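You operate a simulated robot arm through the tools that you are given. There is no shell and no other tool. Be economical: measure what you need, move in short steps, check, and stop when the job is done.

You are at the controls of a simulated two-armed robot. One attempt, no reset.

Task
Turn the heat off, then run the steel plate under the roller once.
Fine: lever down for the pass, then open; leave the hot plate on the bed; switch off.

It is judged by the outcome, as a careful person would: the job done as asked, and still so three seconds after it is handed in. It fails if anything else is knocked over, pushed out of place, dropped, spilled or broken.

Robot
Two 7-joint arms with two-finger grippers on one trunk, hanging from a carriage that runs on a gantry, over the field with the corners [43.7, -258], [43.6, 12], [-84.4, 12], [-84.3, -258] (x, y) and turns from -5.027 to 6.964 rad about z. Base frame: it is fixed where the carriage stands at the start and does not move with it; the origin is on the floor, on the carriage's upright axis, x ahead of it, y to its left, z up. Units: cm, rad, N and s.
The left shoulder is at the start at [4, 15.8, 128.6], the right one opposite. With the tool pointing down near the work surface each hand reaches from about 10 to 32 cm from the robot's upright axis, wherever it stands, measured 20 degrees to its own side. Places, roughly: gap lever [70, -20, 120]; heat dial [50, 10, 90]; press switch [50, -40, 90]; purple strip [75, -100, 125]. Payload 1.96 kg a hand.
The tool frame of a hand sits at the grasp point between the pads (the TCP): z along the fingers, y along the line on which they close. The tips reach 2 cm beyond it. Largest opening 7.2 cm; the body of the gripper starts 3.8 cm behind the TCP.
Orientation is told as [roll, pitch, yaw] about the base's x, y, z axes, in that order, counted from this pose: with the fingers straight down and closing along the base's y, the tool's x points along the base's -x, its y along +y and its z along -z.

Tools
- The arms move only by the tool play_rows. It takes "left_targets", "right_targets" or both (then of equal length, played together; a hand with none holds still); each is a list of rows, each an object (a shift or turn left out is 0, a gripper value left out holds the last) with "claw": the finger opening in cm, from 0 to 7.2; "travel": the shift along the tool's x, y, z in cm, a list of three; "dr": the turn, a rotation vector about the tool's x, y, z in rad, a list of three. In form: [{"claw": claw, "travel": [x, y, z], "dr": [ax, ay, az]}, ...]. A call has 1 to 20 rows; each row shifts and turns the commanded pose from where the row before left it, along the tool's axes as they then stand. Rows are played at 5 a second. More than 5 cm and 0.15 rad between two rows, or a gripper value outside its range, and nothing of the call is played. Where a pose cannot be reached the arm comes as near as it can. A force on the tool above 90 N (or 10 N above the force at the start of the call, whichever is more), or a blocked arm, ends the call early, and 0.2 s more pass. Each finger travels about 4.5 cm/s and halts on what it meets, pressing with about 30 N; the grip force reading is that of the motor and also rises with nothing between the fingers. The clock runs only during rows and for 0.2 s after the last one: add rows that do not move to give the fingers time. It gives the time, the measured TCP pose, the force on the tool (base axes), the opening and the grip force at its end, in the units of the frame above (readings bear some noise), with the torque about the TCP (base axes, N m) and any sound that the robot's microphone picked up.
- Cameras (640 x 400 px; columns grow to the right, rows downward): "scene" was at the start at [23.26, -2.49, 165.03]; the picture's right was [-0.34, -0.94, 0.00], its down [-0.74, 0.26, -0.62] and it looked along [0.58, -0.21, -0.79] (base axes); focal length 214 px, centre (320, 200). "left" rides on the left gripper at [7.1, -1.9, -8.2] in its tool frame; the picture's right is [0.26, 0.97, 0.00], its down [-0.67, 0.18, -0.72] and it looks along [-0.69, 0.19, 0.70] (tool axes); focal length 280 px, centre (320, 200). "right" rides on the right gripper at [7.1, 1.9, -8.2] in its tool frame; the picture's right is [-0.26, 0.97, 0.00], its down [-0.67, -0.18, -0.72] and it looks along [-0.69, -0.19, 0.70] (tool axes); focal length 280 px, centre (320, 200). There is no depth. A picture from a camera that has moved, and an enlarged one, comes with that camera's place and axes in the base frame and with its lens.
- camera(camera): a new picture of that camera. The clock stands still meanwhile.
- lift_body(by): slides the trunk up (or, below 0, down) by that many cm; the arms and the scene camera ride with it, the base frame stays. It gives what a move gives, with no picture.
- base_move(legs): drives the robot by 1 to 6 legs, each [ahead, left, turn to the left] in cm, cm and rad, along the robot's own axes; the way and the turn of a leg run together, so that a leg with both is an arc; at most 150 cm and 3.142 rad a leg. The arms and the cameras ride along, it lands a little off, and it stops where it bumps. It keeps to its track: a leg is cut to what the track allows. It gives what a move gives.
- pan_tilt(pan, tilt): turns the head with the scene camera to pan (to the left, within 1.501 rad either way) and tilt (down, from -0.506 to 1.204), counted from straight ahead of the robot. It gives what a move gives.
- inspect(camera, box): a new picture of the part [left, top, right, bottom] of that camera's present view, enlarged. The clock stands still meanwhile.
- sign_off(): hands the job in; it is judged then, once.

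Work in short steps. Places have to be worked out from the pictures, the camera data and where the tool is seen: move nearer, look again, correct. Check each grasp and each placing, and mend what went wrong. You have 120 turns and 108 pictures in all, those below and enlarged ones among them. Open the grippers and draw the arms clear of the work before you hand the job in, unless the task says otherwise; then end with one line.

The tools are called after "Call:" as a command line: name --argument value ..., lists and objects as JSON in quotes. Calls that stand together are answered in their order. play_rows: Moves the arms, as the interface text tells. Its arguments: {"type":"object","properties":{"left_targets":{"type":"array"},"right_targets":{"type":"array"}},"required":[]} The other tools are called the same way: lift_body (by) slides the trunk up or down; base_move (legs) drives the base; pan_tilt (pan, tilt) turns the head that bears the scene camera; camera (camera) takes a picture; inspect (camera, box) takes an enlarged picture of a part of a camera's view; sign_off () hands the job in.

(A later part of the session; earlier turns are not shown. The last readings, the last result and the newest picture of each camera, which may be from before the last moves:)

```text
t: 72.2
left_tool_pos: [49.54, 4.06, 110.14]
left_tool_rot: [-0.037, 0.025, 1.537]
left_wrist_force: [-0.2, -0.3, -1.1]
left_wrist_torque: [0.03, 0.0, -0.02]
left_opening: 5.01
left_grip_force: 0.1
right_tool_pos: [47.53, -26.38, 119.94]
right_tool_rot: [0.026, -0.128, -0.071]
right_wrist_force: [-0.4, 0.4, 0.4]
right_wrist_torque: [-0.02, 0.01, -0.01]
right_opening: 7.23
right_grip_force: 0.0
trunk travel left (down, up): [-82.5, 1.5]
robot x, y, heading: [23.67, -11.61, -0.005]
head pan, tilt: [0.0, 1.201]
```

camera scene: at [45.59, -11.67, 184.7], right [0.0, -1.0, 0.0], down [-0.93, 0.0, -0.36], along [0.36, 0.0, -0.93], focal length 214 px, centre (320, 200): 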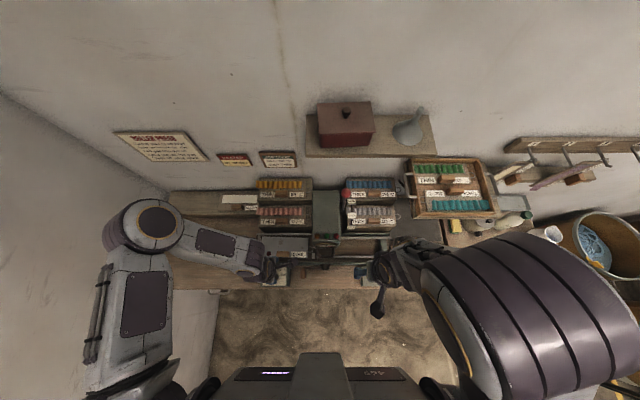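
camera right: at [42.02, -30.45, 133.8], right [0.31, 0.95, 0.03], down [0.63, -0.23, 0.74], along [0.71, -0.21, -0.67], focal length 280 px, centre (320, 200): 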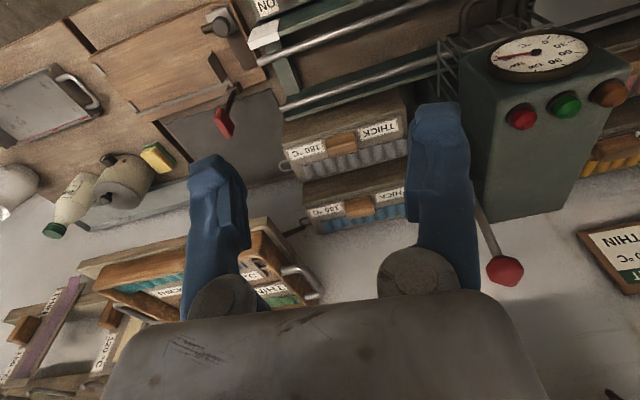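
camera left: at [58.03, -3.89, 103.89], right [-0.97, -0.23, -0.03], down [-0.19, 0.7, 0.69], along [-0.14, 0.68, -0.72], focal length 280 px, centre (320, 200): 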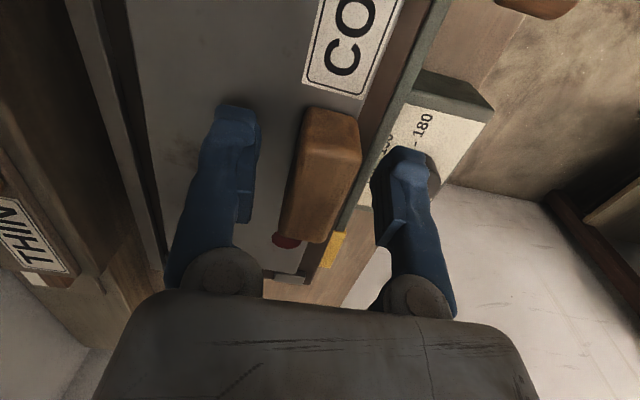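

It follows again. I tilt further to ≈−0.4 and move to y≈−20, z≈121.

Call:
play_rows --right_targets '[{"travel": [0, 1.6, 0], "dr": [0, -0.1, 0], "claw": 5.5}, {"travel": [0, 1.6, 0], "dr": [0, -0.1, 0]}, {"travel": [0, 1.6, -0.5], "dr": [0, -0.08, 0]}, {"travel": [0, 1.5, -0.5]}, {}, {}]'

Call:
camera --camera "right"

```text
t: 73.6
left_tool_pos: [49.63, 4.04, 110.11]
left_tool_rot: [-0.036, 0.024, 1.537]
left_wrist_force: [-0.1, -0.5, -0.3]
left_wrist_torque: [-0.03, -0.02, -0.05]
left_opening: 5.0
left_grip_force: 0.0
right_tool_pos: [47.57, -19.91, 121.0]
right_tool_rot: [0.027, -0.405, -0.078]
right_wrist_force: [0.8, 0.7, 0.2]
right_wrist_torque: [-0.01, -0.02, -0.01]
right_opening: 5.51
right_grip_force: 0.0
trunk travel left (down, up): [-82.5, 1.5]
robot x, y, heading: [23.68, -11.46, -0.003]
head pan, tilt: [0.0, 1.201]
```

```text
43 pictures are left
camera right: at [38.0, -17.65, 125.75], right [0.31, 0.94, 0.13], down [0.32, -0.23, 0.92], along [0.9, -0.24, -0.37], focal length 280 px, centre (320, 200)
```

right: 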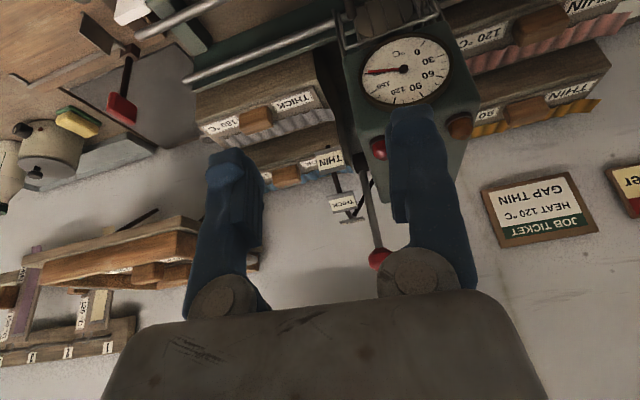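

Everything lines up with the knob. I raise the left hand a little for safety and drive 18 cm ahead.

Call:
play_rows --left_targets '[{"travel": [-3, 3, -3]}, {"travel": [-3, 3, -3]}, {}]'

Call:
base_move --legs '[[18, 0, 0]]'

Call:
camera --camera "right"

Call:
camera --camera "scene"

```text
refused: row 1 steps farther than a row can; nothing moved
```

```text
t: 75.1
left_tool_pos: [66.84, 3.93, 110.06]
left_tool_rot: [-0.037, 0.023, 1.538]
left_wrist_force: [-0.3, 1.5, -0.2]
left_wrist_torque: [0.0, 0.0, 0.03]
left_opening: 5.0
left_grip_force: 0.1
right_tool_pos: [64.88, -20.01, 121.06]
right_tool_rot: [0.026, -0.406, -0.079]
right_wrist_force: [-0.2, 0.1, 0.1]
right_wrist_torque: [-0.01, 0.0, 0.01]
right_opening: 5.52
right_grip_force: 0.0
trunk travel left (down, up): [-82.5, 1.5]
robot x, y, heading: [41.11, -11.88, -0.004]
head pan, tilt: [0.0, 1.201]
```

```text
42 pictures are left
camera right: at [55.35, -17.72, 125.75], right [0.31, 0.94, 0.13], down [0.32, -0.23, 0.92], along [0.9, -0.24, -0.37], focal length 280 px, centre (320, 200)
```

right: 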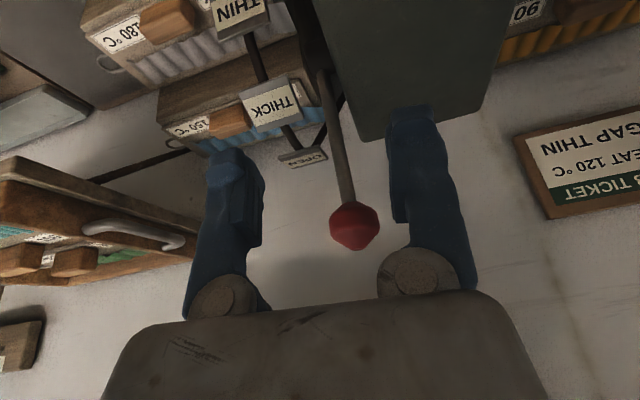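

```text
41 pictures are left
camera scene: at [62.95, -11.73, 184.7], right [0.0, -1.0, 0.0], down [-0.93, 0.0, -0.36], along [0.36, 0.0, -0.93], focal length 214 px, centre (320, 200)
```

scene: 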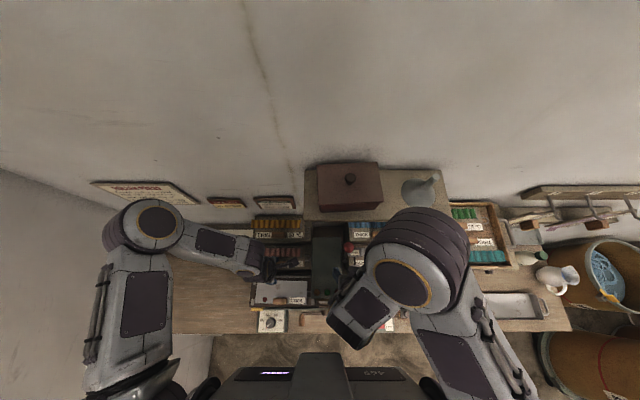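

Knob sits straight ahead between the fingers at (72.5, −20.3, 121). I advance the hand 7.6 cm in three steps.

Call:
play_rows --right_targets '[{"travel": [-2.3, 0.1, 1.0]}, {"travel": [-2.3, 0.1, 1.0]}, {"travel": [-2.3, 0.1, 1.0]}, {}]'

Call:
camera --camera "right"

Call:
camera --camera "scene"

```text
t: 76.1
left_tool_pos: [66.96, 3.99, 110.09]
left_tool_rot: [-0.037, 0.025, 1.536]
left_wrist_force: [-0.4, 0.0, 0.2]
left_wrist_torque: [0.02, -0.01, 0.01]
left_opening: 5.0
left_grip_force: 0.0
right_tool_pos: [72.35, -20.18, 120.86]
right_tool_rot: [0.025, -0.406, -0.079]
right_wrist_force: [-0.8, 0.4, 0.5]
right_wrist_torque: [0.0, 0.01, -0.02]
right_opening: 5.5
right_grip_force: 0.1
trunk travel left (down, up): [-82.5, 1.5]
robot x, y, heading: [41.5, -11.85, -0.004]
head pan, tilt: [0.0, 1.201]
```

```text
40 pictures are left
camera right: at [62.81, -17.96, 125.56], right [0.31, 0.94, 0.13], down [0.32, -0.23, 0.92], along [0.9, -0.24, -0.37], focal length 280 px, centre (320, 200)
```

right: 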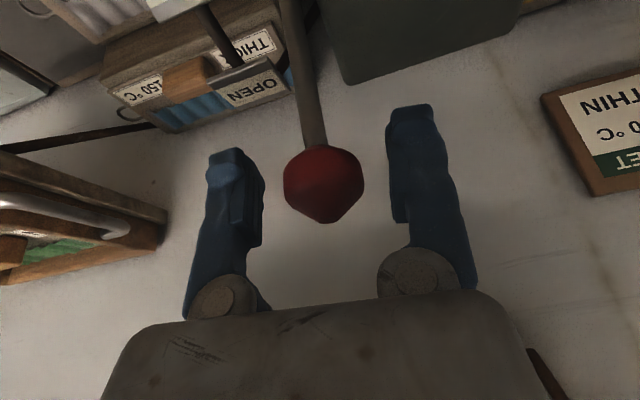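

```text
39 pictures are left
camera scene: at [62.95, -11.73, 184.7], right [0.0, -1.0, 0.0], down [-0.93, 0.0, -0.36], along [0.36, 0.0, -0.93], focal length 214 px, centre (320, 200)
```

scene: 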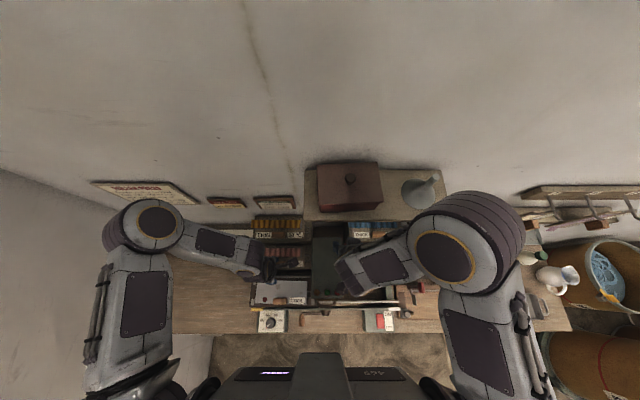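

The knob is centred between the fingers; I close on it.

Call:
play_rows --right_targets '[{"claw": 2.5}, {"claw": 2.5}, {"claw": 2.5}, {"claw": 2.5}, {"claw": 2.5}]'

Call:
play_rows --right_targets '[{"travel": [1.42, -0.12, -0.69]}, {"travel": [1.42, -0.12, -0.69]}, {"travel": [1.53, -0.12, -0.3]}, {"travel": [1.53, -0.12, -0.3]}, {}]'

Call:
camera --camera "right"

```text
t: 77.3
left_tool_pos: [67.06, 3.94, 110.01]
left_tool_rot: [-0.038, 0.024, 1.538]
left_wrist_force: [0.9, -0.5, -0.3]
left_wrist_torque: [0.01, 0.0, 0.01]
left_opening: 5.01
left_grip_force: 0.1
right_tool_pos: [72.38, -20.11, 120.75]
right_tool_rot: [0.027, -0.406, -0.081]
right_wrist_force: [1.3, 4.6, -3.0]
right_wrist_torque: [0.07, -0.11, -0.05]
right_opening: 2.65
right_grip_force: 39.7
trunk travel left (down, up): [-82.5, 1.5]
robot x, y, heading: [41.14, -12.06, -0.005]
head pan, tilt: [0.0, 1.201]
```

```text
t: 78.5
left_tool_pos: [67.03, 4.13, 110.07]
left_tool_rot: [-0.036, 0.023, 1.539]
left_wrist_force: [0.0, 0.1, -0.2]
left_wrist_torque: [0.03, 0.0, 0.04]
left_opening: 5.0
left_grip_force: 0.0
right_tool_pos: [66.46, -20.16, 120.5]
right_tool_rot: [0.027, -0.409, -0.081]
right_wrist_force: [11.7, 7.3, -4.2]
right_wrist_torque: [-0.06, -1.28, -0.02]
right_opening: 2.68
right_grip_force: 40.0
trunk travel left (down, up): [-82.5, 1.5]
robot x, y, heading: [41.26, -11.57, -0.007]
head pan, tilt: [0.0, 1.201]
```

```text
38 pictures are left
camera right: at [56.81, -17.84, 125.16], right [0.31, 0.94, 0.13], down [0.32, -0.23, 0.92], along [0.9, -0.24, -0.37], focal length 280 px, centre (320, 200)
```

right: 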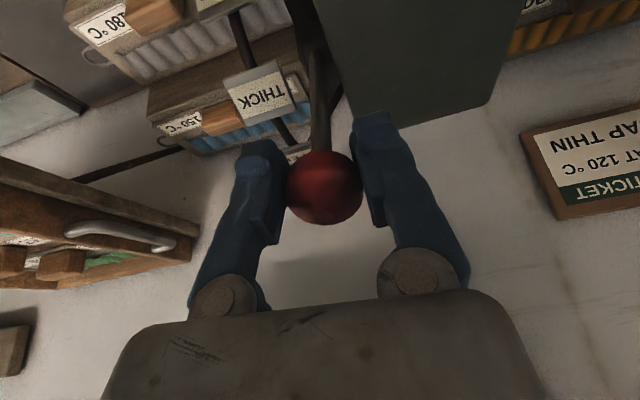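

The lever follows the predicted arc with little force. I continue down.

Call:
play_rows --right_targets '[{"travel": [1.58, -0.11, 0.14]}, {"travel": [1.58, -0.11, 0.14]}, {"travel": [1.47, -0.09, 0.51]}, {"travel": [1.47, -0.09, 0.51]}, {}]'

Call:
camera --camera "right"

```text
t: 79.7
left_tool_pos: [66.88, 3.95, 110.15]
left_tool_rot: [-0.038, 0.025, 1.539]
left_wrist_force: [-0.7, -0.4, 0.6]
left_wrist_torque: [0.02, 0.01, 0.01]
left_opening: 4.99
left_grip_force: 0.0
right_tool_pos: [61.66, -20.31, 116.88]
right_tool_rot: [0.028, -0.412, -0.092]
right_wrist_force: [-0.3, 0.6, -1.0]
right_wrist_torque: [0.01, 0.0, 0.06]
right_opening: 2.49
right_grip_force: 0.1
trunk travel left (down, up): [-82.5, 1.5]
robot x, y, heading: [41.22, -11.64, -0.005]
head pan, tilt: [0.0, 1.201]
```

```text
37 pictures are left
camera right: at [52.01, -17.96, 121.6], right [0.32, 0.94, 0.13], down [0.31, -0.23, 0.92], along [0.9, -0.25, -0.37], focal length 280 px, centre (320, 200)
```

right: 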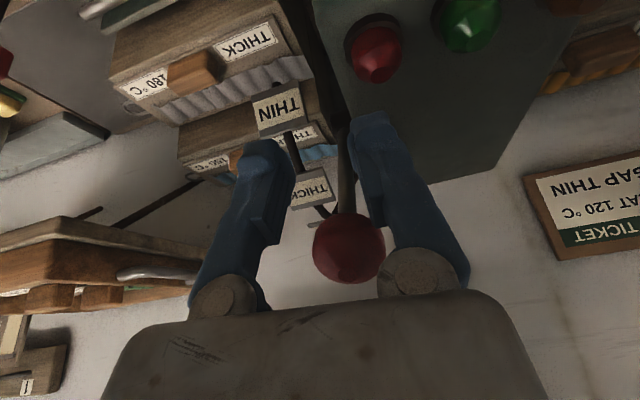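

The ball slipped out near the THICK stop (lever ≈31° forward, knob ≈(64.4, 119.2)). Rather than gripping, I'll close the fingers, go round behind the knob and push it forward-down.

Call:
play_rows --right_targets '[{"claw": 0, "travel": [0, 0, -2.5]}, {"travel": [0, 0, -2.5]}, {"travel": [-3.1, 0, 0]}, {"travel": [-3.1, 0, 0]}, {}]'

Call:
camera --camera "right"

```text
t: 80.9
left_tool_pos: [66.87, 3.89, 110.02]
left_tool_rot: [-0.037, 0.024, 1.537]
left_wrist_force: [0.4, -0.3, -0.4]
left_wrist_torque: [-0.01, 0.0, 0.0]
left_opening: 5.02
left_grip_force: 0.0
right_tool_pos: [65.8, -19.81, 123.14]
right_tool_rot: [0.025, -0.402, -0.076]
right_wrist_force: [0.2, 1.1, 0.5]
right_wrist_torque: [-0.02, 0.05, 0.03]
right_opening: 0.02
right_grip_force: 29.7
right hand out of reach, approached as far as the arm can: row 2
trunk travel left (down, up): [-82.5, 1.5]
robot x, y, heading: [41.23, -11.81, -0.003]
head pan, tilt: [0.0, 1.201]
```

```text
36 pictures are left
camera right: at [56.2, -17.47, 127.86], right [0.3, 0.94, 0.13], down [0.32, -0.23, 0.92], along [0.9, -0.24, -0.38], focal length 280 px, centre (320, 200)
```

right: 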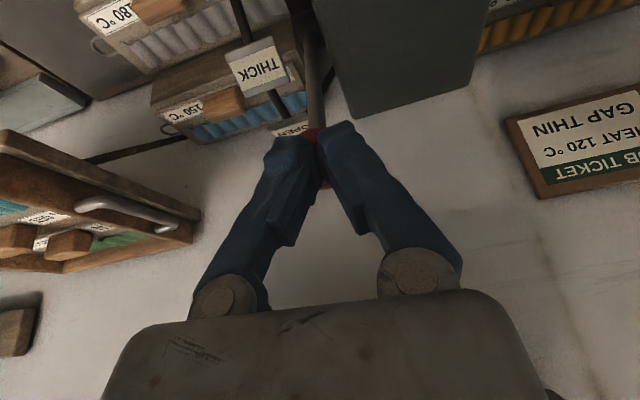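

The knob is now at about (68, 120.7), just beneath the tips. I raise the trunk slightly to clear it, then pass over to its back side.

Call:
lift_body --by 1.4

Call:
play_rows --right_targets '[{"travel": [-2.2, 0, 0]}, {"travel": [-2.2, 0, 0]}, {}]'

Call:
camera --camera "right"

```text
t: 81.5
left_tool_pos: [66.82, 4.03, 111.48]
left_tool_rot: [-0.037, 0.024, 1.537]
left_wrist_force: [-0.1, 0.1, 0.2]
left_wrist_torque: [0.01, -0.02, -0.01]
left_opening: 5.01
left_grip_force: 0.0
right_tool_pos: [65.86, -19.8, 124.65]
right_tool_rot: [0.027, -0.406, -0.078]
right_wrist_force: [0.0, 0.2, -0.4]
right_wrist_torque: [0.0, 0.02, 0.01]
right_opening: 0.0
right_grip_force: 29.2
trunk travel left (down, up): [-83.9, 0.1]
robot x, y, heading: [41.16, -11.74, -0.003]
head pan, tilt: [0.0, 1.201]
```

```text
t: 82.3
left_tool_pos: [66.97, 3.8, 111.49]
left_tool_rot: [-0.038, 0.024, 1.537]
left_wrist_force: [-0.1, -0.4, 0.3]
left_wrist_torque: [0.0, 0.03, -0.03]
left_opening: 5.02
left_grip_force: 0.0
right_tool_pos: [69.95, -20.23, 126.3]
right_tool_rot: [0.025, -0.404, -0.08]
right_wrist_force: [-0.3, 0.3, 0.2]
right_wrist_torque: [-0.03, 0.0, -0.01]
right_opening: 0.0
right_grip_force: 29.4
trunk travel left (down, up): [-83.9, 0.1]
robot x, y, heading: [40.86, -11.85, -0.001]
head pan, tilt: [0.0, 1.201]
```

```text
35 pictures are left
camera right: at [60.31, -17.84, 131.0], right [0.31, 0.94, 0.13], down [0.32, -0.23, 0.92], along [0.9, -0.24, -0.37], focal length 280 px, centre (320, 200)
```

right: 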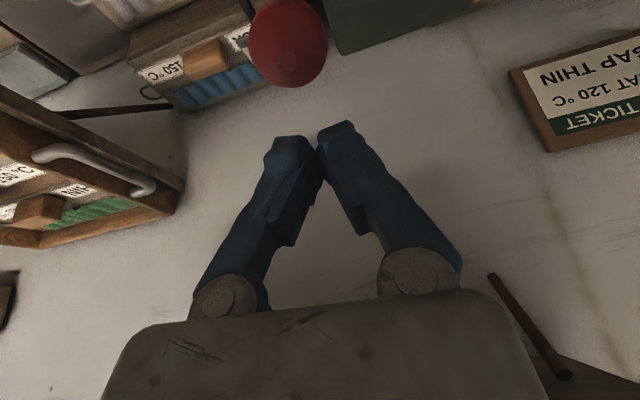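

The knob is now in front of the fingers (3.9 cm along tool x). I extend down behind it and start pushing along its arc.

Call:
play_rows --right_targets '[{"travel": [0, 0, 1.8]}, {"travel": [0, 0, 1.8]}, {"travel": [1.4, -0.1, 0]}, {"travel": [1.55, -0.11, -0.18]}, {"travel": [1.55, -0.11, -0.18]}, {"travel": [1.53, -0.1, 0.27]}, {"travel": [1.53, -0.1, 0.27]}, {}]'

Call:
camera --camera "right"

```text
t: 84.1
left_tool_pos: [66.86, 4.0, 111.52]
left_tool_rot: [-0.036, 0.026, 1.538]
left_wrist_force: [0.4, -0.8, 0.2]
left_wrist_torque: [-0.06, 0.02, 0.0]
left_opening: 5.01
left_grip_force: 0.0
right_tool_pos: [64.4, -20.07, 119.86]
right_tool_rot: [0.024, -0.407, -0.08]
right_wrist_force: [0.4, -0.1, -0.5]
right_wrist_torque: [0.06, 0.0, 0.02]
right_opening: 0.01
right_grip_force: 29.5
trunk travel left (down, up): [-83.9, 0.1]
robot x, y, heading: [41.13, -11.86, -0.003]
head pan, tilt: [0.0, 1.201]
```

```text
34 pictures are left
camera right: at [54.86, -17.81, 124.59], right [0.31, 0.94, 0.13], down [0.32, -0.23, 0.92], along [0.9, -0.24, -0.37], focal length 280 px, centre (320, 200)
```

right: 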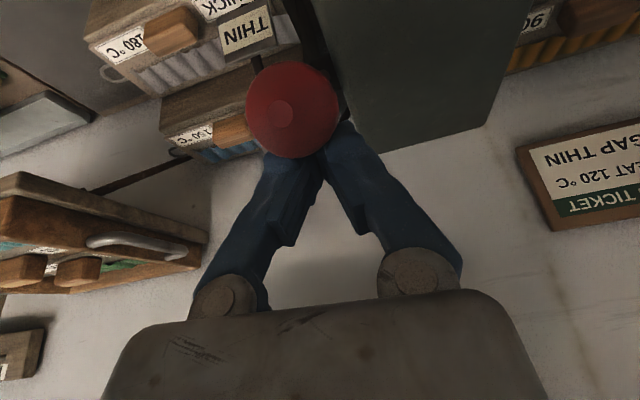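

The knob is pushed along nicely (≈40°, about THICK). I continue down to THIN.

Call:
play_rows --right_targets '[{"travel": [1.42, -0.08, 0.65]}, {"travel": [1.42, -0.08, 0.65]}, {"travel": [1.72, -0.09, 1.22]}, {"travel": [1.43, -0.05, 1.56]}, {}]'

Call:
camera --camera "right"

```text
t: 85.3
left_tool_pos: [67.24, 3.83, 111.71]
left_tool_rot: [-0.038, 0.025, 1.537]
left_wrist_force: [-0.4, 0.2, -0.9]
left_wrist_torque: [0.01, -0.01, 0.0]
left_opening: 4.99
left_grip_force: 0.1
right_tool_pos: [60.91, -20.28, 113.97]
right_tool_rot: [0.025, -0.414, -0.077]
right_wrist_force: [9.1, -8.7, 71.8]
right_wrist_torque: [0.12, -0.42, -0.16]
right_opening: 0.57
right_grip_force: 29.8
trunk travel left (down, up): [-83.9, 0.1]
robot x, y, heading: [41.08, -11.55, -0.006]
head pan, tilt: [0.0, 1.201]
```

```text
33 pictures are left
camera right: at [51.32, -17.98, 118.58], right [0.3, 0.94, 0.13], down [0.32, -0.22, 0.92], along [0.9, -0.24, -0.37], focal length 280 px, centre (320, 200)
```

right: 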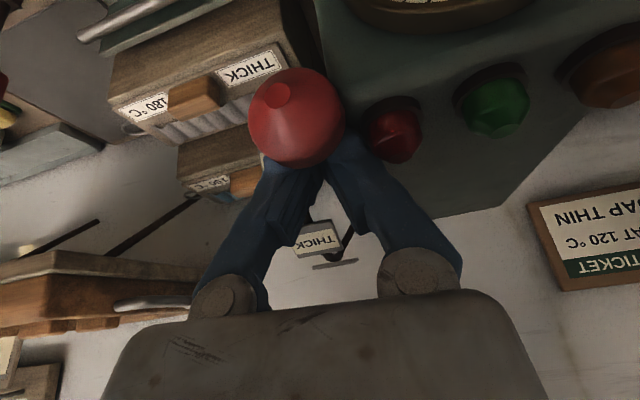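

Force rises to 72 N with the knob at (58.9, 112): the stop at THIN. I back the hand off upward and check that the lever stays.

Call:
play_rows --right_targets '[{"travel": [-1.2, 0, -0.8]}, {"travel": [-0.8, 0, -2]}, {"travel": [0, 0, -3]}, {"travel": [0, 0, -3]}, {}]'

Call:
camera --camera "right"

```text
t: 86.7
left_tool_pos: [66.84, 3.99, 111.42]
left_tool_rot: [-0.035, 0.026, 1.536]
left_wrist_force: [-0.5, -0.5, -0.4]
left_wrist_torque: [0.01, 0.02, -0.04]
left_opening: 5.01
left_grip_force: 0.1
right_tool_pos: [64.09, -21.51, 121.18]
right_tool_rot: [-0.034, -0.529, -0.182]
right_wrist_force: [0.2, 0.0, 0.2]
right_wrist_torque: [0.0, -0.02, -0.04]
right_opening: 0.0
right_grip_force: 29.7
right hand out of reach, approached as far as the arm can: row 4
trunk travel left (down, up): [-83.9, 0.1]
robot x, y, heading: [41.2, -11.98, -0.001]
head pan, tilt: [0.0, 1.201]
stopped in row 5 (right hand): the arm was blocked; the commanded pose is now the measured one
```

```text
32 pictures are left
camera right: at [54.65, -17.59, 124.55], right [0.41, 0.91, 0.1], down [0.19, -0.2, 0.96], along [0.89, -0.38, -0.25], focal length 280 px, centre (320, 200)
```

right: 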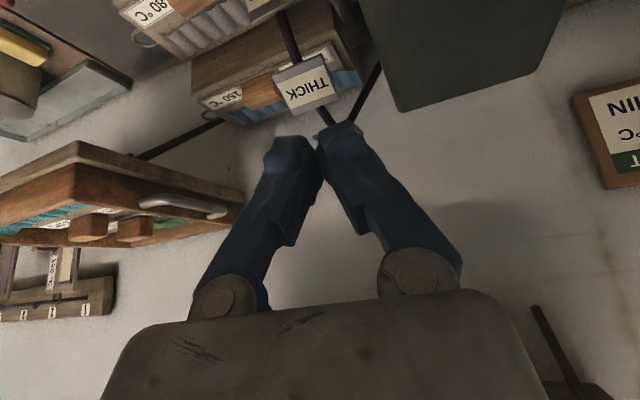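

The lever stayed down. I back off to view the crank, switch and plate.

Call:
base_move --legs '[[-19, 0, 0]]'

Call:
camera --camera "right"

Call:
inspect --camera "scene" --box '[240, 200, 440, 300]'

```text
t: 88.2
left_tool_pos: [47.68, 3.98, 111.53]
left_tool_rot: [-0.037, 0.024, 1.539]
left_wrist_force: [0.1, -0.3, -0.6]
left_wrist_torque: [0.0, 0.01, 0.0]
left_opening: 5.0
left_grip_force: 0.0
right_tool_pos: [45.03, -21.3, 121.19]
right_tool_rot: [-0.033, -0.526, -0.181]
right_wrist_force: [-0.5, 0.5, 0.5]
right_wrist_torque: [0.01, -0.01, 0.02]
right_opening: 0.0
right_grip_force: 30.0
trunk travel left (down, up): [-83.9, 0.1]
robot x, y, heading: [22.22, -11.83, -0.002]
head pan, tilt: [0.0, 1.201]
```

```text
31 pictures are left
camera right: at [35.45, -17.49, 124.51], right [0.41, 0.9, 0.1], down [0.19, -0.2, 0.96], along [0.89, -0.38, -0.25], focal length 280 px, centre (320, 200)
```

right: 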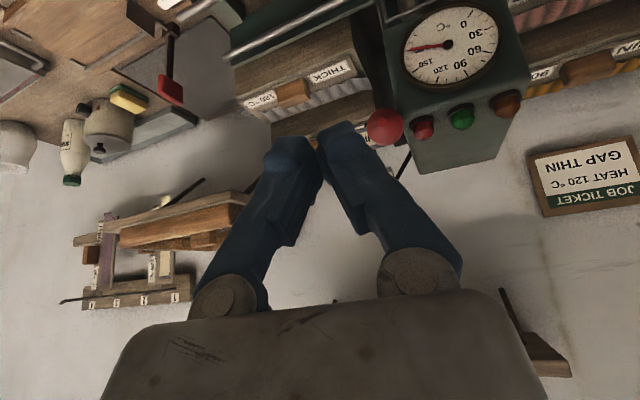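

```text
3.20 times, centred on (340, 250) of scene
camera zoom: at [43.8, -11.67, 186.1], right [0.0, -1.0, 0.0], down [-0.93, 0.0, -0.36], along [0.36, 0.0, -0.93], focal length 686 px, centre (256, 40)
```

zoom: 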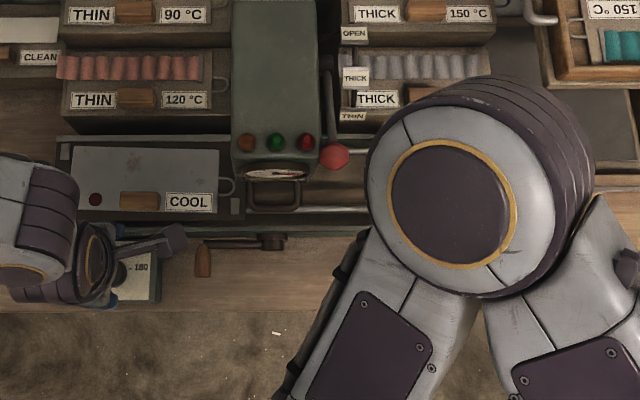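

Lever down, plate in place. Now the switch: I level the right hand and bring it above the switch box for a close look.

Call:
play_rows --right_targets '[{"dr": [0, 0.13, 0], "travel": [0, -3, 0]}, {"dr": [0, 0.13, 0], "travel": [0, -3, 0]}, {"dr": [0, 0.13, 0], "travel": [0, -3, 0]}, {"dr": [0, 0.13, 0.09], "travel": [0, -3, 0]}, {"dr": [0, 0, 0.09]}, {"travel": [0, 0, 2]}, {}]'

Call:
camera --camera "right"

```text
refused: row 4 steps farther than a row can; nothing moved
```

```text
29 pictures are left
camera right: at [35.45, -17.49, 124.51], right [0.41, 0.9, 0.1], down [0.19, -0.2, 0.96], along [0.89, -0.38, -0.25], focal length 280 px, centre (320, 200)
```

right: 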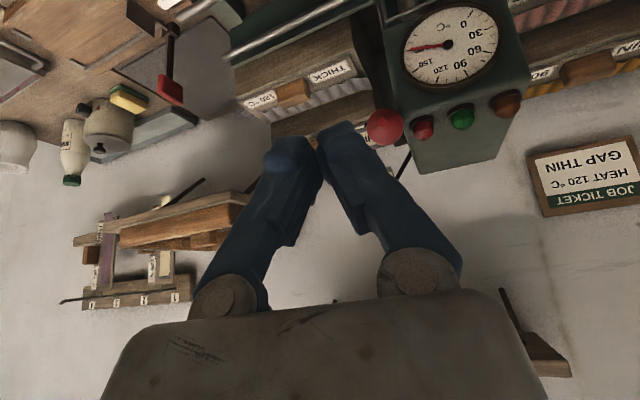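

A combined turn was too large and nothing moved; I resend with smaller turns.

Call:
play_rows --right_targets '[{"dr": [0, 0.13, 0], "travel": [0, -3, 0]}, {"dr": [0, 0.13, 0], "travel": [0, -3, 0]}, {"dr": [0, 0.13, 0], "travel": [0, -3, 0]}, {"dr": [0, 0.13, 0], "travel": [0, -3, 0]}, {"dr": [0, 0, -0.09]}, {"dr": [0, 0, -0.09]}, {"travel": [0, 0, 2]}, {}]'

```text
t: 90.0
left_tool_pos: [47.74, 4.07, 111.42]
left_tool_rot: [-0.036, 0.024, 1.537]
left_wrist_force: [-0.4, 1.1, -1.4]
left_wrist_torque: [0.02, 0.01, -0.04]
left_opening: 4.99
left_grip_force: 0.0
right_tool_pos: [43.6, -32.73, 118.86]
right_tool_rot: [-0.029, -0.002, -0.018]
right_wrist_force: [0.4, 0.3, -0.9]
right_wrist_torque: [-0.01, -0.02, -0.01]
right_opening: 0.0
right_grip_force: 29.7
right hand out of reach, approached as far as the arm can: row 2, 3
trunk travel left (down, up): [-83.9, 0.1]
robot x, y, heading: [21.93, -12.1, -0.004]
head pan, tilt: [0.0, 1.201]
```

Now lower the right hand to z≈106 and look.

Call:
play_rows --right_targets '[{"travel": [1, 0, 3.5]}, {"travel": [1, 0, 3.5]}, {"travel": [1, 0, 3.5]}, {"travel": [0, 0, 2]}, {}]'

Call:
camera --camera "right"

```text
t: 91.2
left_tool_pos: [47.67, 4.03, 111.47]
left_tool_rot: [-0.036, 0.024, 1.537]
left_wrist_force: [-0.4, -0.3, -0.8]
left_wrist_torque: [0.0, 0.03, -0.06]
left_opening: 5.01
left_grip_force: 0.1
right_tool_pos: [40.57, -33.08, 106.13]
right_tool_rot: [-0.029, -0.001, -0.019]
right_wrist_force: [-0.7, 0.0, -0.2]
right_wrist_torque: [0.02, 0.0, 0.01]
right_opening: 0.02
right_grip_force: 29.7
trunk travel left (down, up): [-83.9, 0.1]
robot x, y, heading: [22.17, -11.83, -0.003]
head pan, tilt: [0.0, 1.201]
```

```text
28 pictures are left
camera right: at [33.55, -31.03, 114.19], right [0.28, 0.96, -0.03], down [0.67, -0.17, 0.72], along [0.69, -0.22, -0.69], focal length 280 px, centre (320, 200)
```

right: 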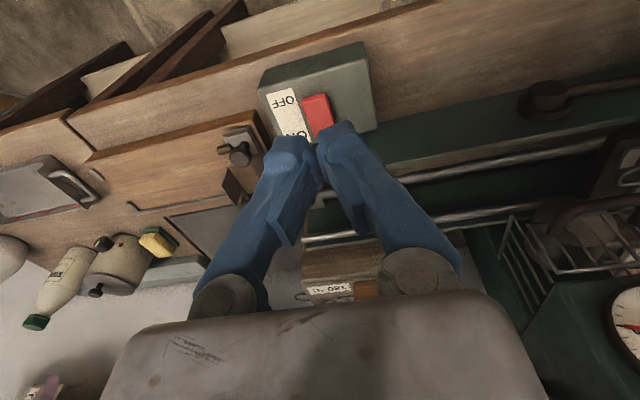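

I zoom on the rocker to read its state.

Call:
inspect --camera "right" --box '[255, 40, 385, 150]'

```text
3.64 times, centred on (320, 95) of right
camera zoom: at [33.55, -31.03, 114.19], right [0.28, 0.96, -0.03], down [0.67, -0.17, 0.72], along [0.69, -0.22, -0.69], focal length 1020 px, centre (320, 582)
```

zoom: 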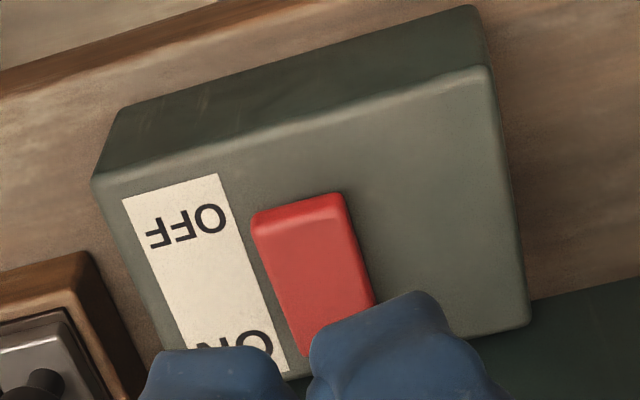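

The OFF end of the rocker stands proud, so the switch appears ON; I leave it for the pass and feed with the crank. Crank hub ≈(52, −14, 88–90), handle along x at ≈(49.5, −5, 86). I shift the carriage right a bit and turn the left hand for the handle.

Call:
base_move --legs '[[0, -8, 0]]'

Call:
play_rows --left_targets '[{"dr": [0, 0, 0.14]}, {"dr": [0, 0, 0.14]}, {"dr": [0, 0, 0.14]}, {"dr": [0, 0, 0.14]}, {"dr": [0, 0, 0.14]}, {"dr": [0, 0, 0.14]}, {"dr": [0, 0, 0.14]}, {"dr": [0, 0, 0.14]}, {"dr": [0, 0, 0.14]}, {"dr": [0, 0, 0.14]}, {"dr": [0, 0, 0.14]}, {"travel": [4, 0, 3]}, {"travel": [2, 0, 4]}, {}]'

Call:
camera --camera "left"

```text
t: 92.3
left_tool_pos: [47.74, -3.95, 111.41]
left_tool_rot: [-0.037, 0.025, 1.537]
left_wrist_force: [0.2, 0.4, -0.4]
left_wrist_torque: [0.01, -0.01, 0.01]
left_opening: 5.02
left_grip_force: 0.0
right_tool_pos: [40.59, -41.21, 106.17]
right_tool_rot: [-0.029, -0.003, -0.017]
right_wrist_force: [-0.6, 0.0, 0.3]
right_wrist_torque: [-0.01, 0.02, 0.0]
right_opening: 0.0
right_grip_force: 29.1
trunk travel left (down, up): [-83.9, 0.1]
robot x, y, heading: [21.92, -19.61, -0.003]
head pan, tilt: [0.0, 1.201]
```

```text
t: 95.3
left_tool_pos: [41.94, -4.05, 104.26]
left_tool_rot: [-0.026, -0.036, -0.002]
left_wrist_force: [-0.4, -0.4, 0.1]
left_wrist_torque: [0.0, 0.01, 0.0]
left_opening: 5.0
left_grip_force: 0.0
right_tool_pos: [40.56, -41.07, 106.27]
right_tool_rot: [-0.028, -0.002, -0.018]
right_wrist_force: [-0.2, 0.9, -0.3]
right_wrist_torque: [0.03, 0.0, -0.02]
right_opening: 0.0
right_grip_force: 30.3
trunk travel left (down, up): [-83.9, 0.1]
robot x, y, heading: [22.23, -19.74, -0.003]
head pan, tilt: [0.0, 1.201]
```

```text
26 pictures are left
camera left: at [34.78, -5.63, 112.17], right [-0.26, 0.97, -0.03], down [0.65, 0.2, 0.73], along [0.72, 0.17, -0.68], focal length 280 px, centre (320, 200)
```

left: 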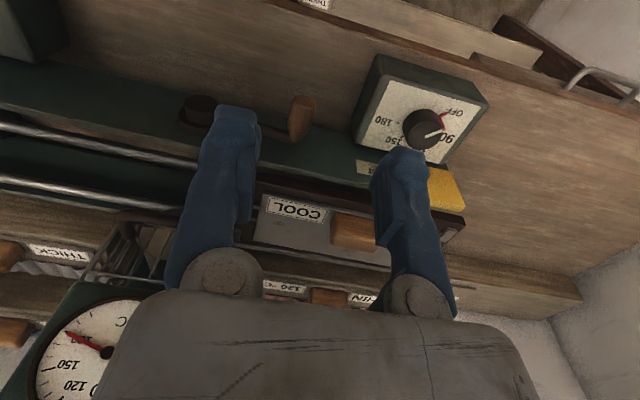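

Handle triangulated at (49, −4.5, 89). I move over it and lower to z≈92.

Call:
play_rows --left_targets '[{"travel": [-3.3, -0.2, 0], "dr": [-0.026, 0.036, 0], "claw": 4.5}, {"travel": [-3.3, -0.2, 0]}, {"travel": [0, 0, 4]}, {"travel": [0, 0, 4]}, {"travel": [0, 0, 4]}, {}]'

Call:
camera --camera "left"

```text
t: 96.7
left_tool_pos: [48.6, -4.55, 92.42]
left_tool_rot: [0.0, 0.002, -0.003]
left_wrist_force: [0.0, -0.6, -0.4]
left_wrist_torque: [0.0, 0.03, -0.01]
left_opening: 4.51
left_grip_force: 0.0
right_tool_pos: [40.62, -41.03, 106.17]
right_tool_rot: [-0.029, -0.001, -0.016]
right_wrist_force: [-0.7, -0.5, 0.4]
right_wrist_torque: [0.03, 0.02, -0.01]
right_opening: 0.0
right_grip_force: 30.0
trunk travel left (down, up): [-83.9, 0.1]
robot x, y, heading: [22.1, -19.8, -0.009]
head pan, tilt: [0.0, 1.201]
```

```text
25 pictures are left
camera left: at [41.61, -6.36, 100.52], right [-0.26, 0.97, 0.0], down [0.68, 0.18, 0.71], along [0.69, 0.19, -0.7], focal length 280 px, centre (320, 200)
```

left: 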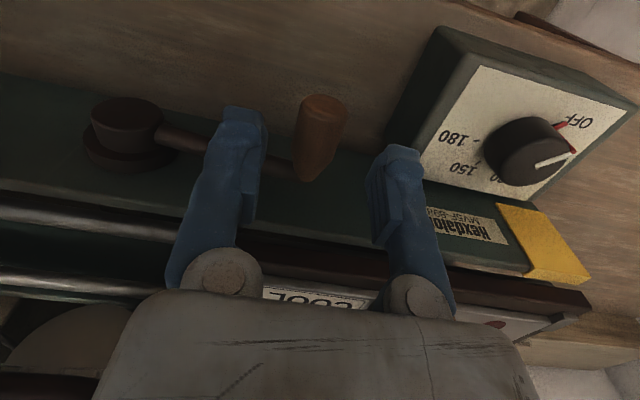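

The handle lies between the fingers. I lower 3.3 cm and grip it.

Call:
play_rows --left_targets '[{"travel": [0, 0.2, 1.7]}, {"travel": [0, 0, 1.6]}, {"claw": 1.0}, {"claw": 1.0}, {"claw": 1.0}, {"claw": 1.0}, {"claw": 1.0}]'

Call:
camera --camera "left"

```text
t: 98.3
left_tool_pos: [48.57, -4.56, 89.17]
left_tool_rot: [-0.002, 0.003, -0.001]
left_wrist_force: [-0.6, -13.0, -2.9]
left_wrist_torque: [-0.06, 0.0, 0.0]
left_opening: 1.65
left_grip_force: 39.6
right_tool_pos: [40.63, -41.36, 106.31]
right_tool_rot: [-0.031, -0.002, -0.016]
right_wrist_force: [0.1, -0.8, 0.6]
right_wrist_torque: [0.0, 0.01, -0.01]
right_opening: 0.0
right_grip_force: 29.6
trunk travel left (down, up): [-83.9, 0.1]
robot x, y, heading: [21.85, -19.6, -0.001]
head pan, tilt: [0.0, 1.201]
```

```text
24 pictures are left
camera left: at [41.65, -6.41, 97.18], right [-0.26, 0.97, 0.0], down [0.68, 0.18, 0.71], along [0.69, 0.18, -0.7], focal length 280 px, centre (320, 200)
```

left: 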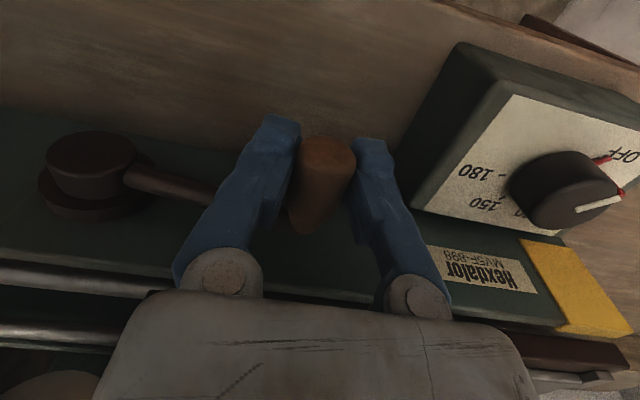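

Handle gripped; hub ≈(y −13.6, z 88.2), radius 9. I try turning clockwise (handle up) by 30° and check force.

Call:
play_rows --left_targets '[{"travel": [0, -0.08, -1.17]}, {"travel": [0, -0.23, -1.16]}, {"travel": [0, -0.38, -1.11]}, {"travel": [0, -0.52, -1.05]}, {}]'

```text
t: 99.5
left_tool_pos: [48.63, -6.65, 93.54]
left_tool_rot: [-0.016, 0.001, 0.0]
left_wrist_force: [6.6, -41.9, -40.6]
left_wrist_torque: [0.19, -0.25, -0.02]
left_opening: 1.55
left_grip_force: 39.9
right_tool_pos: [40.61, -42.01, 106.31]
right_tool_rot: [-0.036, -0.004, -0.018]
right_wrist_force: [-0.6, -0.3, -0.9]
right_wrist_torque: [0.01, -0.02, 0.05]
right_opening: 0.01
right_grip_force: 29.1
trunk travel left (down, up): [-83.9, 0.1]
robot x, y, heading: [22.05, -19.67, -0.004]
head pan, tilt: [0.0, 1.201]
```

It turned ~27° (forces show the real arc: hub y −14.4, z 87.1, radius 10 in TCP terms). I continue over the top on the corrected arc.

Call:
play_rows --left_targets '[{"travel": [0, -1.2, -0.75]}, {"travel": [0, -1.2, -0.75]}, {"travel": [0, -1.23, -0.6]}, {"travel": [0, -1.2, -0.55]}, {"travel": [0, -1.2, -0.45]}, {"travel": [0, -1.3, -0.2]}, {"travel": [0, -1.3, -0.1]}, {}]'

Call:
camera --camera "scene"

```text
t: 101.3
left_tool_pos: [48.47, -14.4, 97.0]
left_tool_rot: [-0.001, 0.002, -0.002]
left_wrist_force: [-0.9, 1.8, -15.1]
left_wrist_torque: [0.07, -0.26, 0.09]
left_opening: 1.55
left_grip_force: 39.9
right_tool_pos: [40.46, -41.11, 106.07]
right_tool_rot: [-0.03, -0.002, -0.017]
right_wrist_force: [-0.4, 0.3, -0.4]
right_wrist_torque: [0.03, -0.01, 0.0]
right_opening: 0.0
right_grip_force: 29.0
trunk travel left (down, up): [-83.9, 0.1]
robot x, y, heading: [21.8, -19.38, -0.004]
head pan, tilt: [0.0, 1.201]
```

```text
23 pictures are left
camera scene: at [43.74, -19.67, 186.09], right [0.0, -1.0, 0.0], down [-0.93, 0.0, -0.36], along [0.36, 0.0, -0.93], focal length 214 px, centre (320, 200)
```

scene: 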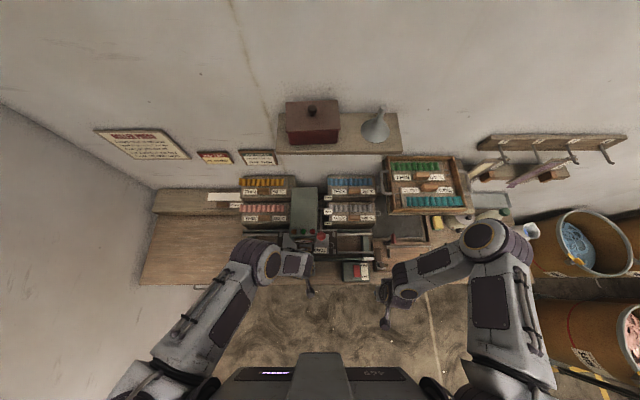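

The crank follows with low force. I zoom in to see how far the bed has gone.

Call:
inspect --camera "scene" --box '[225, 180, 395, 290]'

```text
3.64 times, centred on (310, 235) of scene
camera zoom: at [43.74, -19.67, 186.09], right [0.0, -1.0, 0.0], down [-0.93, 0.0, -0.36], along [0.36, 0.0, -0.93], focal length 780 px, centre (356, 73)
```

zoom: 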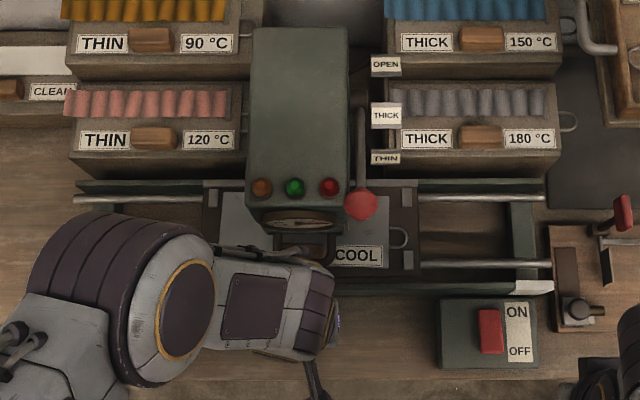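

The bed has moved ~17 cm under the roller with the plate half through. I continue the crank to ≈165°.

Call:
play_rows --left_targets '[{"travel": [0, -1.3, 0.12]}, {"travel": [0, -1.3, 0.22]}, {"travel": [0, -1.2, 0.45]}, {"travel": [0, -1.2, 0.55]}, {"travel": [0, -1.05, 0.75]}, {"travel": [0, -1.05, 0.85]}, {"travel": [0, -0.78, 1.0]}, {"travel": [0, -0.78, 1.1]}, {}]'

Call:
inspect --camera "scene" --box '[225, 180, 395, 290]'

```text
t: 103.3
left_tool_pos: [48.51, -20.33, 94.41]
left_tool_rot: [0.004, 0.003, 0.0]
left_wrist_force: [-1.2, 16.2, -19.5]
left_wrist_torque: [0.01, -0.77, 0.08]
left_opening: 1.47
left_grip_force: 40.3
left hand out of reach, approached as far as the arm can: row 6, 7, 8
right_tool_pos: [40.4, -40.93, 106.13]
right_tool_rot: [-0.025, -0.002, -0.018]
right_wrist_force: [0.0, 0.4, -0.1]
right_wrist_torque: [-0.05, 0.03, -0.05]
right_opening: 0.0
right_grip_force: 29.2
trunk travel left (down, up): [-83.9, 0.1]
robot x, y, heading: [22.25, -19.32, -0.006]
head pan, tilt: [0.0, 1.201]
```

```text
3.64 times, centred on (310, 235) of scene
camera zoom: at [43.74, -19.58, 186.07], right [0.0, -1.0, 0.0], down [-0.93, 0.0, -0.36], along [0.36, 0.0, -0.93], focal length 780 px, centre (356, 73)
```

zoom: 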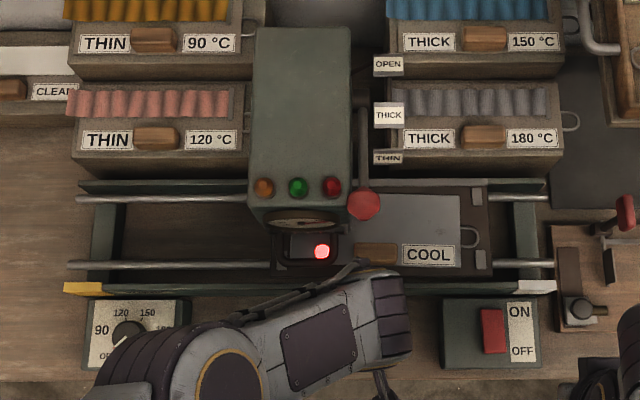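

The plate's heat mark glows red (it has taken up heat) but its trailing edge is still under the head, and the arm is at its reach. I release the handle, raise, shift the carriage right, and regrip.

Call:
play_rows --left_targets '[{"claw": 4.5}, {"claw": 4.5}, {"claw": 4.5}, {"travel": [0, 0, -3]}, {"travel": [0, 0, -2.5]}, {}]'

Call:
base_move --legs '[[0, -12, 0]]'

Call:
camera --camera "left"

```text
t: 104.7
left_tool_pos: [48.6, -20.64, 99.96]
left_tool_rot: [0.001, -0.001, -0.002]
left_wrist_force: [-0.5, -0.1, -0.6]
left_wrist_torque: [0.05, 0.05, 0.0]
left_opening: 4.5
left_grip_force: 0.1
right_tool_pos: [40.57, -41.11, 106.1]
right_tool_rot: [-0.029, -0.004, -0.018]
right_wrist_force: [-0.1, 0.4, -0.2]
right_wrist_torque: [0.0, 0.03, -0.01]
right_opening: 0.0
right_grip_force: 29.8
trunk travel left (down, up): [-83.9, 0.1]
robot x, y, heading: [22.23, -19.53, -0.007]
head pan, tilt: [0.0, 1.201]
```

```text
t: 106.0
left_tool_pos: [48.55, -32.45, 99.89]
left_tool_rot: [-0.001, 0.001, -0.001]
left_wrist_force: [0.2, -0.4, -0.2]
left_wrist_torque: [-0.02, 0.01, -0.01]
left_opening: 4.49
left_grip_force: 0.0
right_tool_pos: [40.45, -52.94, 106.17]
right_tool_rot: [-0.03, -0.001, -0.019]
right_wrist_force: [-0.1, 0.0, -0.7]
right_wrist_torque: [-0.04, -0.02, 0.02]
right_opening: 0.02
right_grip_force: 29.7
trunk travel left (down, up): [-83.9, 0.1]
robot x, y, heading: [21.7, -31.73, -0.005]
head pan, tilt: [0.0, 1.201]
```

```text
20 pictures are left
camera left: at [41.64, -34.31, 107.92], right [-0.26, 0.97, 0.0], down [0.68, 0.18, 0.71], along [0.69, 0.19, -0.7], focal length 280 px, centre (320, 200)
```

left: 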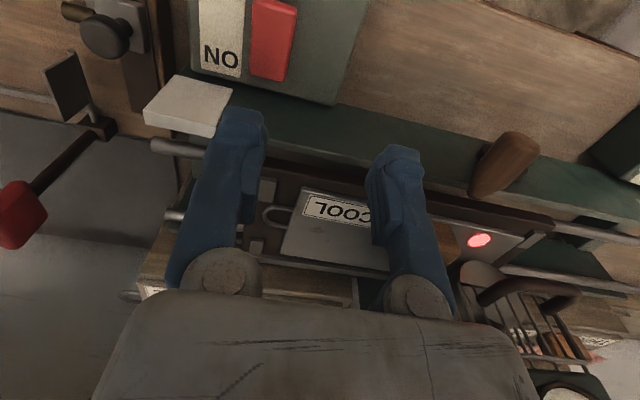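

Handle at y≈−20.4, z≈94 as left. I go back over it and regrip.

Call:
play_rows --left_targets '[{"travel": [0, 4, 0]}, {"travel": [0, 4, 0]}, {"travel": [0, 4.1, 0]}, {}, {"travel": [0, 0, 2.5]}, {"travel": [0, 0, 2.9]}, {"claw": 1}, {"claw": 1}, {"claw": 1}, {"claw": 1}, {"claw": 1}]'

```text
t: 108.3
left_tool_pos: [48.48, -20.36, 94.46]
left_tool_rot: [-0.002, 0.001, -0.003]
left_wrist_force: [-1.5, -8.0, 5.5]
left_wrist_torque: [-0.06, -0.1, -0.02]
left_opening: 1.53
left_grip_force: 39.7
right_tool_pos: [40.55, -53.11, 106.26]
right_tool_rot: [-0.03, -0.001, -0.016]
right_wrist_force: [-1.0, 1.0, 0.4]
right_wrist_torque: [-0.02, 0.0, -0.01]
right_opening: 0.02
right_grip_force: 29.9
trunk travel left (down, up): [-83.9, 0.1]
robot x, y, heading: [21.92, -31.83, -0.002]
head pan, tilt: [0.0, 1.201]
```

Regripped (1.53 cm). I continue turning to ≈160°.

Call:
play_rows --left_targets '[{"travel": [0, -0.7, 0.6]}, {"travel": [0, -0.7, 0.6]}, {"travel": [0, -0.5, 0.7]}, {"travel": [0, -0.45, 0.7]}, {"travel": [0, -0.35, 0.75]}, {"travel": [0, -0.35, 0.75]}, {}]'

Call:
inspect --camera "scene" --box '[180, 180, 350, 290]'

```text
t: 110.0
left_tool_pos: [48.64, -22.85, 90.33]
left_tool_rot: [0.007, -0.001, 0.001]
left_wrist_force: [1.5, 19.4, -7.2]
left_wrist_torque: [-0.07, -0.04, 0.23]
left_opening: 1.25
left_grip_force: 39.3
right_tool_pos: [40.44, -52.54, 106.17]
right_tool_rot: [-0.027, -0.002, -0.017]
right_wrist_force: [-0.2, 0.8, 0.0]
right_wrist_torque: [0.0, 0.01, 0.04]
right_opening: 0.0
right_grip_force: 29.7
trunk travel left (down, up): [-83.9, 0.1]
robot x, y, heading: [22.13, -31.42, -0.003]
head pan, tilt: [0.0, 1.201]
```

```text
3.64 times, centred on (265, 235) of scene
camera zoom: at [43.73, -31.41, 186.09], right [0.0, -1.0, 0.0], down [-0.93, 0.0, -0.36], along [0.36, 0.0, -0.93], focal length 780 px, centre (520, 73)
```

zoom: 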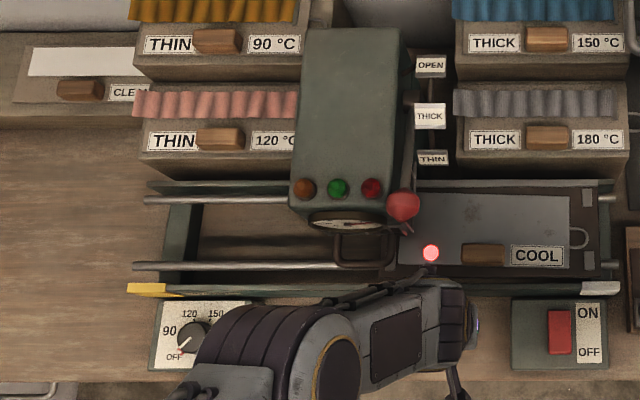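

The whole plate is now to the right of the head. I turn a bit further towards the end stop, stopping on resistance.

Call:
play_rows --left_targets '[{"travel": [0, -0.2, 0.8]}, {"travel": [0, -0.15, 0.8]}, {}]'

Call:
inspect --camera "scene" --box '[180, 180, 350, 290]'

```text
t: 110.8
left_tool_pos: [48.51, -23.27, 88.73]
left_tool_rot: [0.004, -0.001, -0.001]
left_wrist_force: [1.2, 18.6, -2.3]
left_wrist_torque: [0.04, 0.07, 0.22]
left_opening: 1.19
left_grip_force: 38.4
right_tool_pos: [40.48, -52.68, 106.02]
right_tool_rot: [-0.027, -0.003, -0.019]
right_wrist_force: [0.2, 1.0, 0.3]
right_wrist_torque: [0.0, 0.0, -0.03]
right_opening: 0.01
right_grip_force: 29.7
trunk travel left (down, up): [-83.9, 0.1]
robot x, y, heading: [22.16, -31.52, -0.001]
head pan, tilt: [0.0, 1.201]
```

```text
3.64 times, centred on (265, 235) of scene
camera zoom: at [43.74, -31.42, 186.11], right [0.0, -1.0, 0.0], down [-0.93, 0.0, -0.36], along [0.36, 0.0, -0.93], focal length 780 px, centre (520, 73)
```

zoom: 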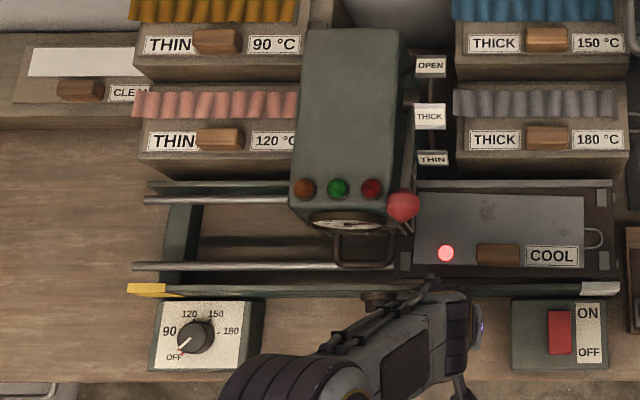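

The plate is fully through and clear of the head. I release the crank and raise the left hand well clear.

Call:
play_rows --left_targets '[{"claw": 4.5}, {"claw": 4.5}, {"claw": 4.5}, {"travel": [0, 0, -3]}, {"travel": [0, 0, -4]}, {"travel": [0, 0, -4]}, {"travel": [0, 3, -4]}, {"travel": [2, 3, -3]}, {"travel": [2, 3, -3]}, {}]'

```text
t: 113.0
left_tool_pos: [44.81, -14.79, 109.84]
left_tool_rot: [0.0, 0.001, 0.0]
left_wrist_force: [-0.1, -0.1, 0.5]
left_wrist_torque: [-0.01, 0.01, -0.01]
left_opening: 4.51
left_grip_force: 0.1
right_tool_pos: [40.55, -53.0, 106.18]
right_tool_rot: [-0.029, -0.001, -0.018]
right_wrist_force: [-0.4, 0.6, 0.5]
right_wrist_torque: [0.0, 0.03, 0.0]
right_opening: 0.0
right_grip_force: 30.0
trunk travel left (down, up): [-83.9, 0.1]
robot x, y, heading: [21.97, -31.32, -0.005]
head pan, tilt: [0.0, 1.201]
```

Next the lever back to OPEN with the right hand, pushing the knob from the front/below. I shift the carriage left and set the right hand's tilt.

Call:
base_move --legs '[[0, 19.5, 0]]'

Call:
play_rows --right_targets '[{"travel": [0, 2.6, -1], "dr": [0, -0.1, 0]}, {"travel": [0, 2.6, -1], "dr": [0, -0.1, 0]}, {"travel": [0, 2.6, -1], "dr": [0, -0.1, 0]}, {"travel": [0, 2.6, -1], "dr": [0, -0.1, 0]}, {"travel": [0, 2.6, 0]}, {}]'

```text
t: 114.5
left_tool_pos: [44.7, 5.07, 109.87]
left_tool_rot: [0.001, 0.0, 0.002]
left_wrist_force: [-0.2, 1.2, -0.7]
left_wrist_torque: [0.01, 0.0, 0.01]
left_opening: 4.5
left_grip_force: 0.0
right_tool_pos: [40.59, -33.24, 106.27]
right_tool_rot: [-0.03, -0.003, -0.014]
right_wrist_force: [0.6, -0.6, -0.4]
right_wrist_torque: [0.02, 0.04, -0.02]
right_opening: 0.0
right_grip_force: 29.2
trunk travel left (down, up): [-83.9, 0.1]
robot x, y, heading: [22.14, -11.92, -0.002]
head pan, tilt: [0.0, 1.201]
```

```text
t: 115.9
left_tool_pos: [44.79, 4.98, 109.78]
left_tool_rot: [-0.001, 0.0, 0.001]
left_wrist_force: [-0.1, -0.2, -0.1]
left_wrist_torque: [-0.01, 0.03, 0.01]
left_opening: 4.49
left_grip_force: 0.2
right_tool_pos: [40.13, -20.19, 109.68]
right_tool_rot: [-0.031, -0.4, -0.001]
right_wrist_force: [-0.5, -0.7, 0.0]
right_wrist_torque: [0.03, -0.01, 0.0]
right_opening: 0.01
right_grip_force: 29.4
trunk travel left (down, up): [-83.9, 0.1]
robot x, y, heading: [21.93, -12.16, -0.002]
head pan, tilt: [0.0, 1.201]
```

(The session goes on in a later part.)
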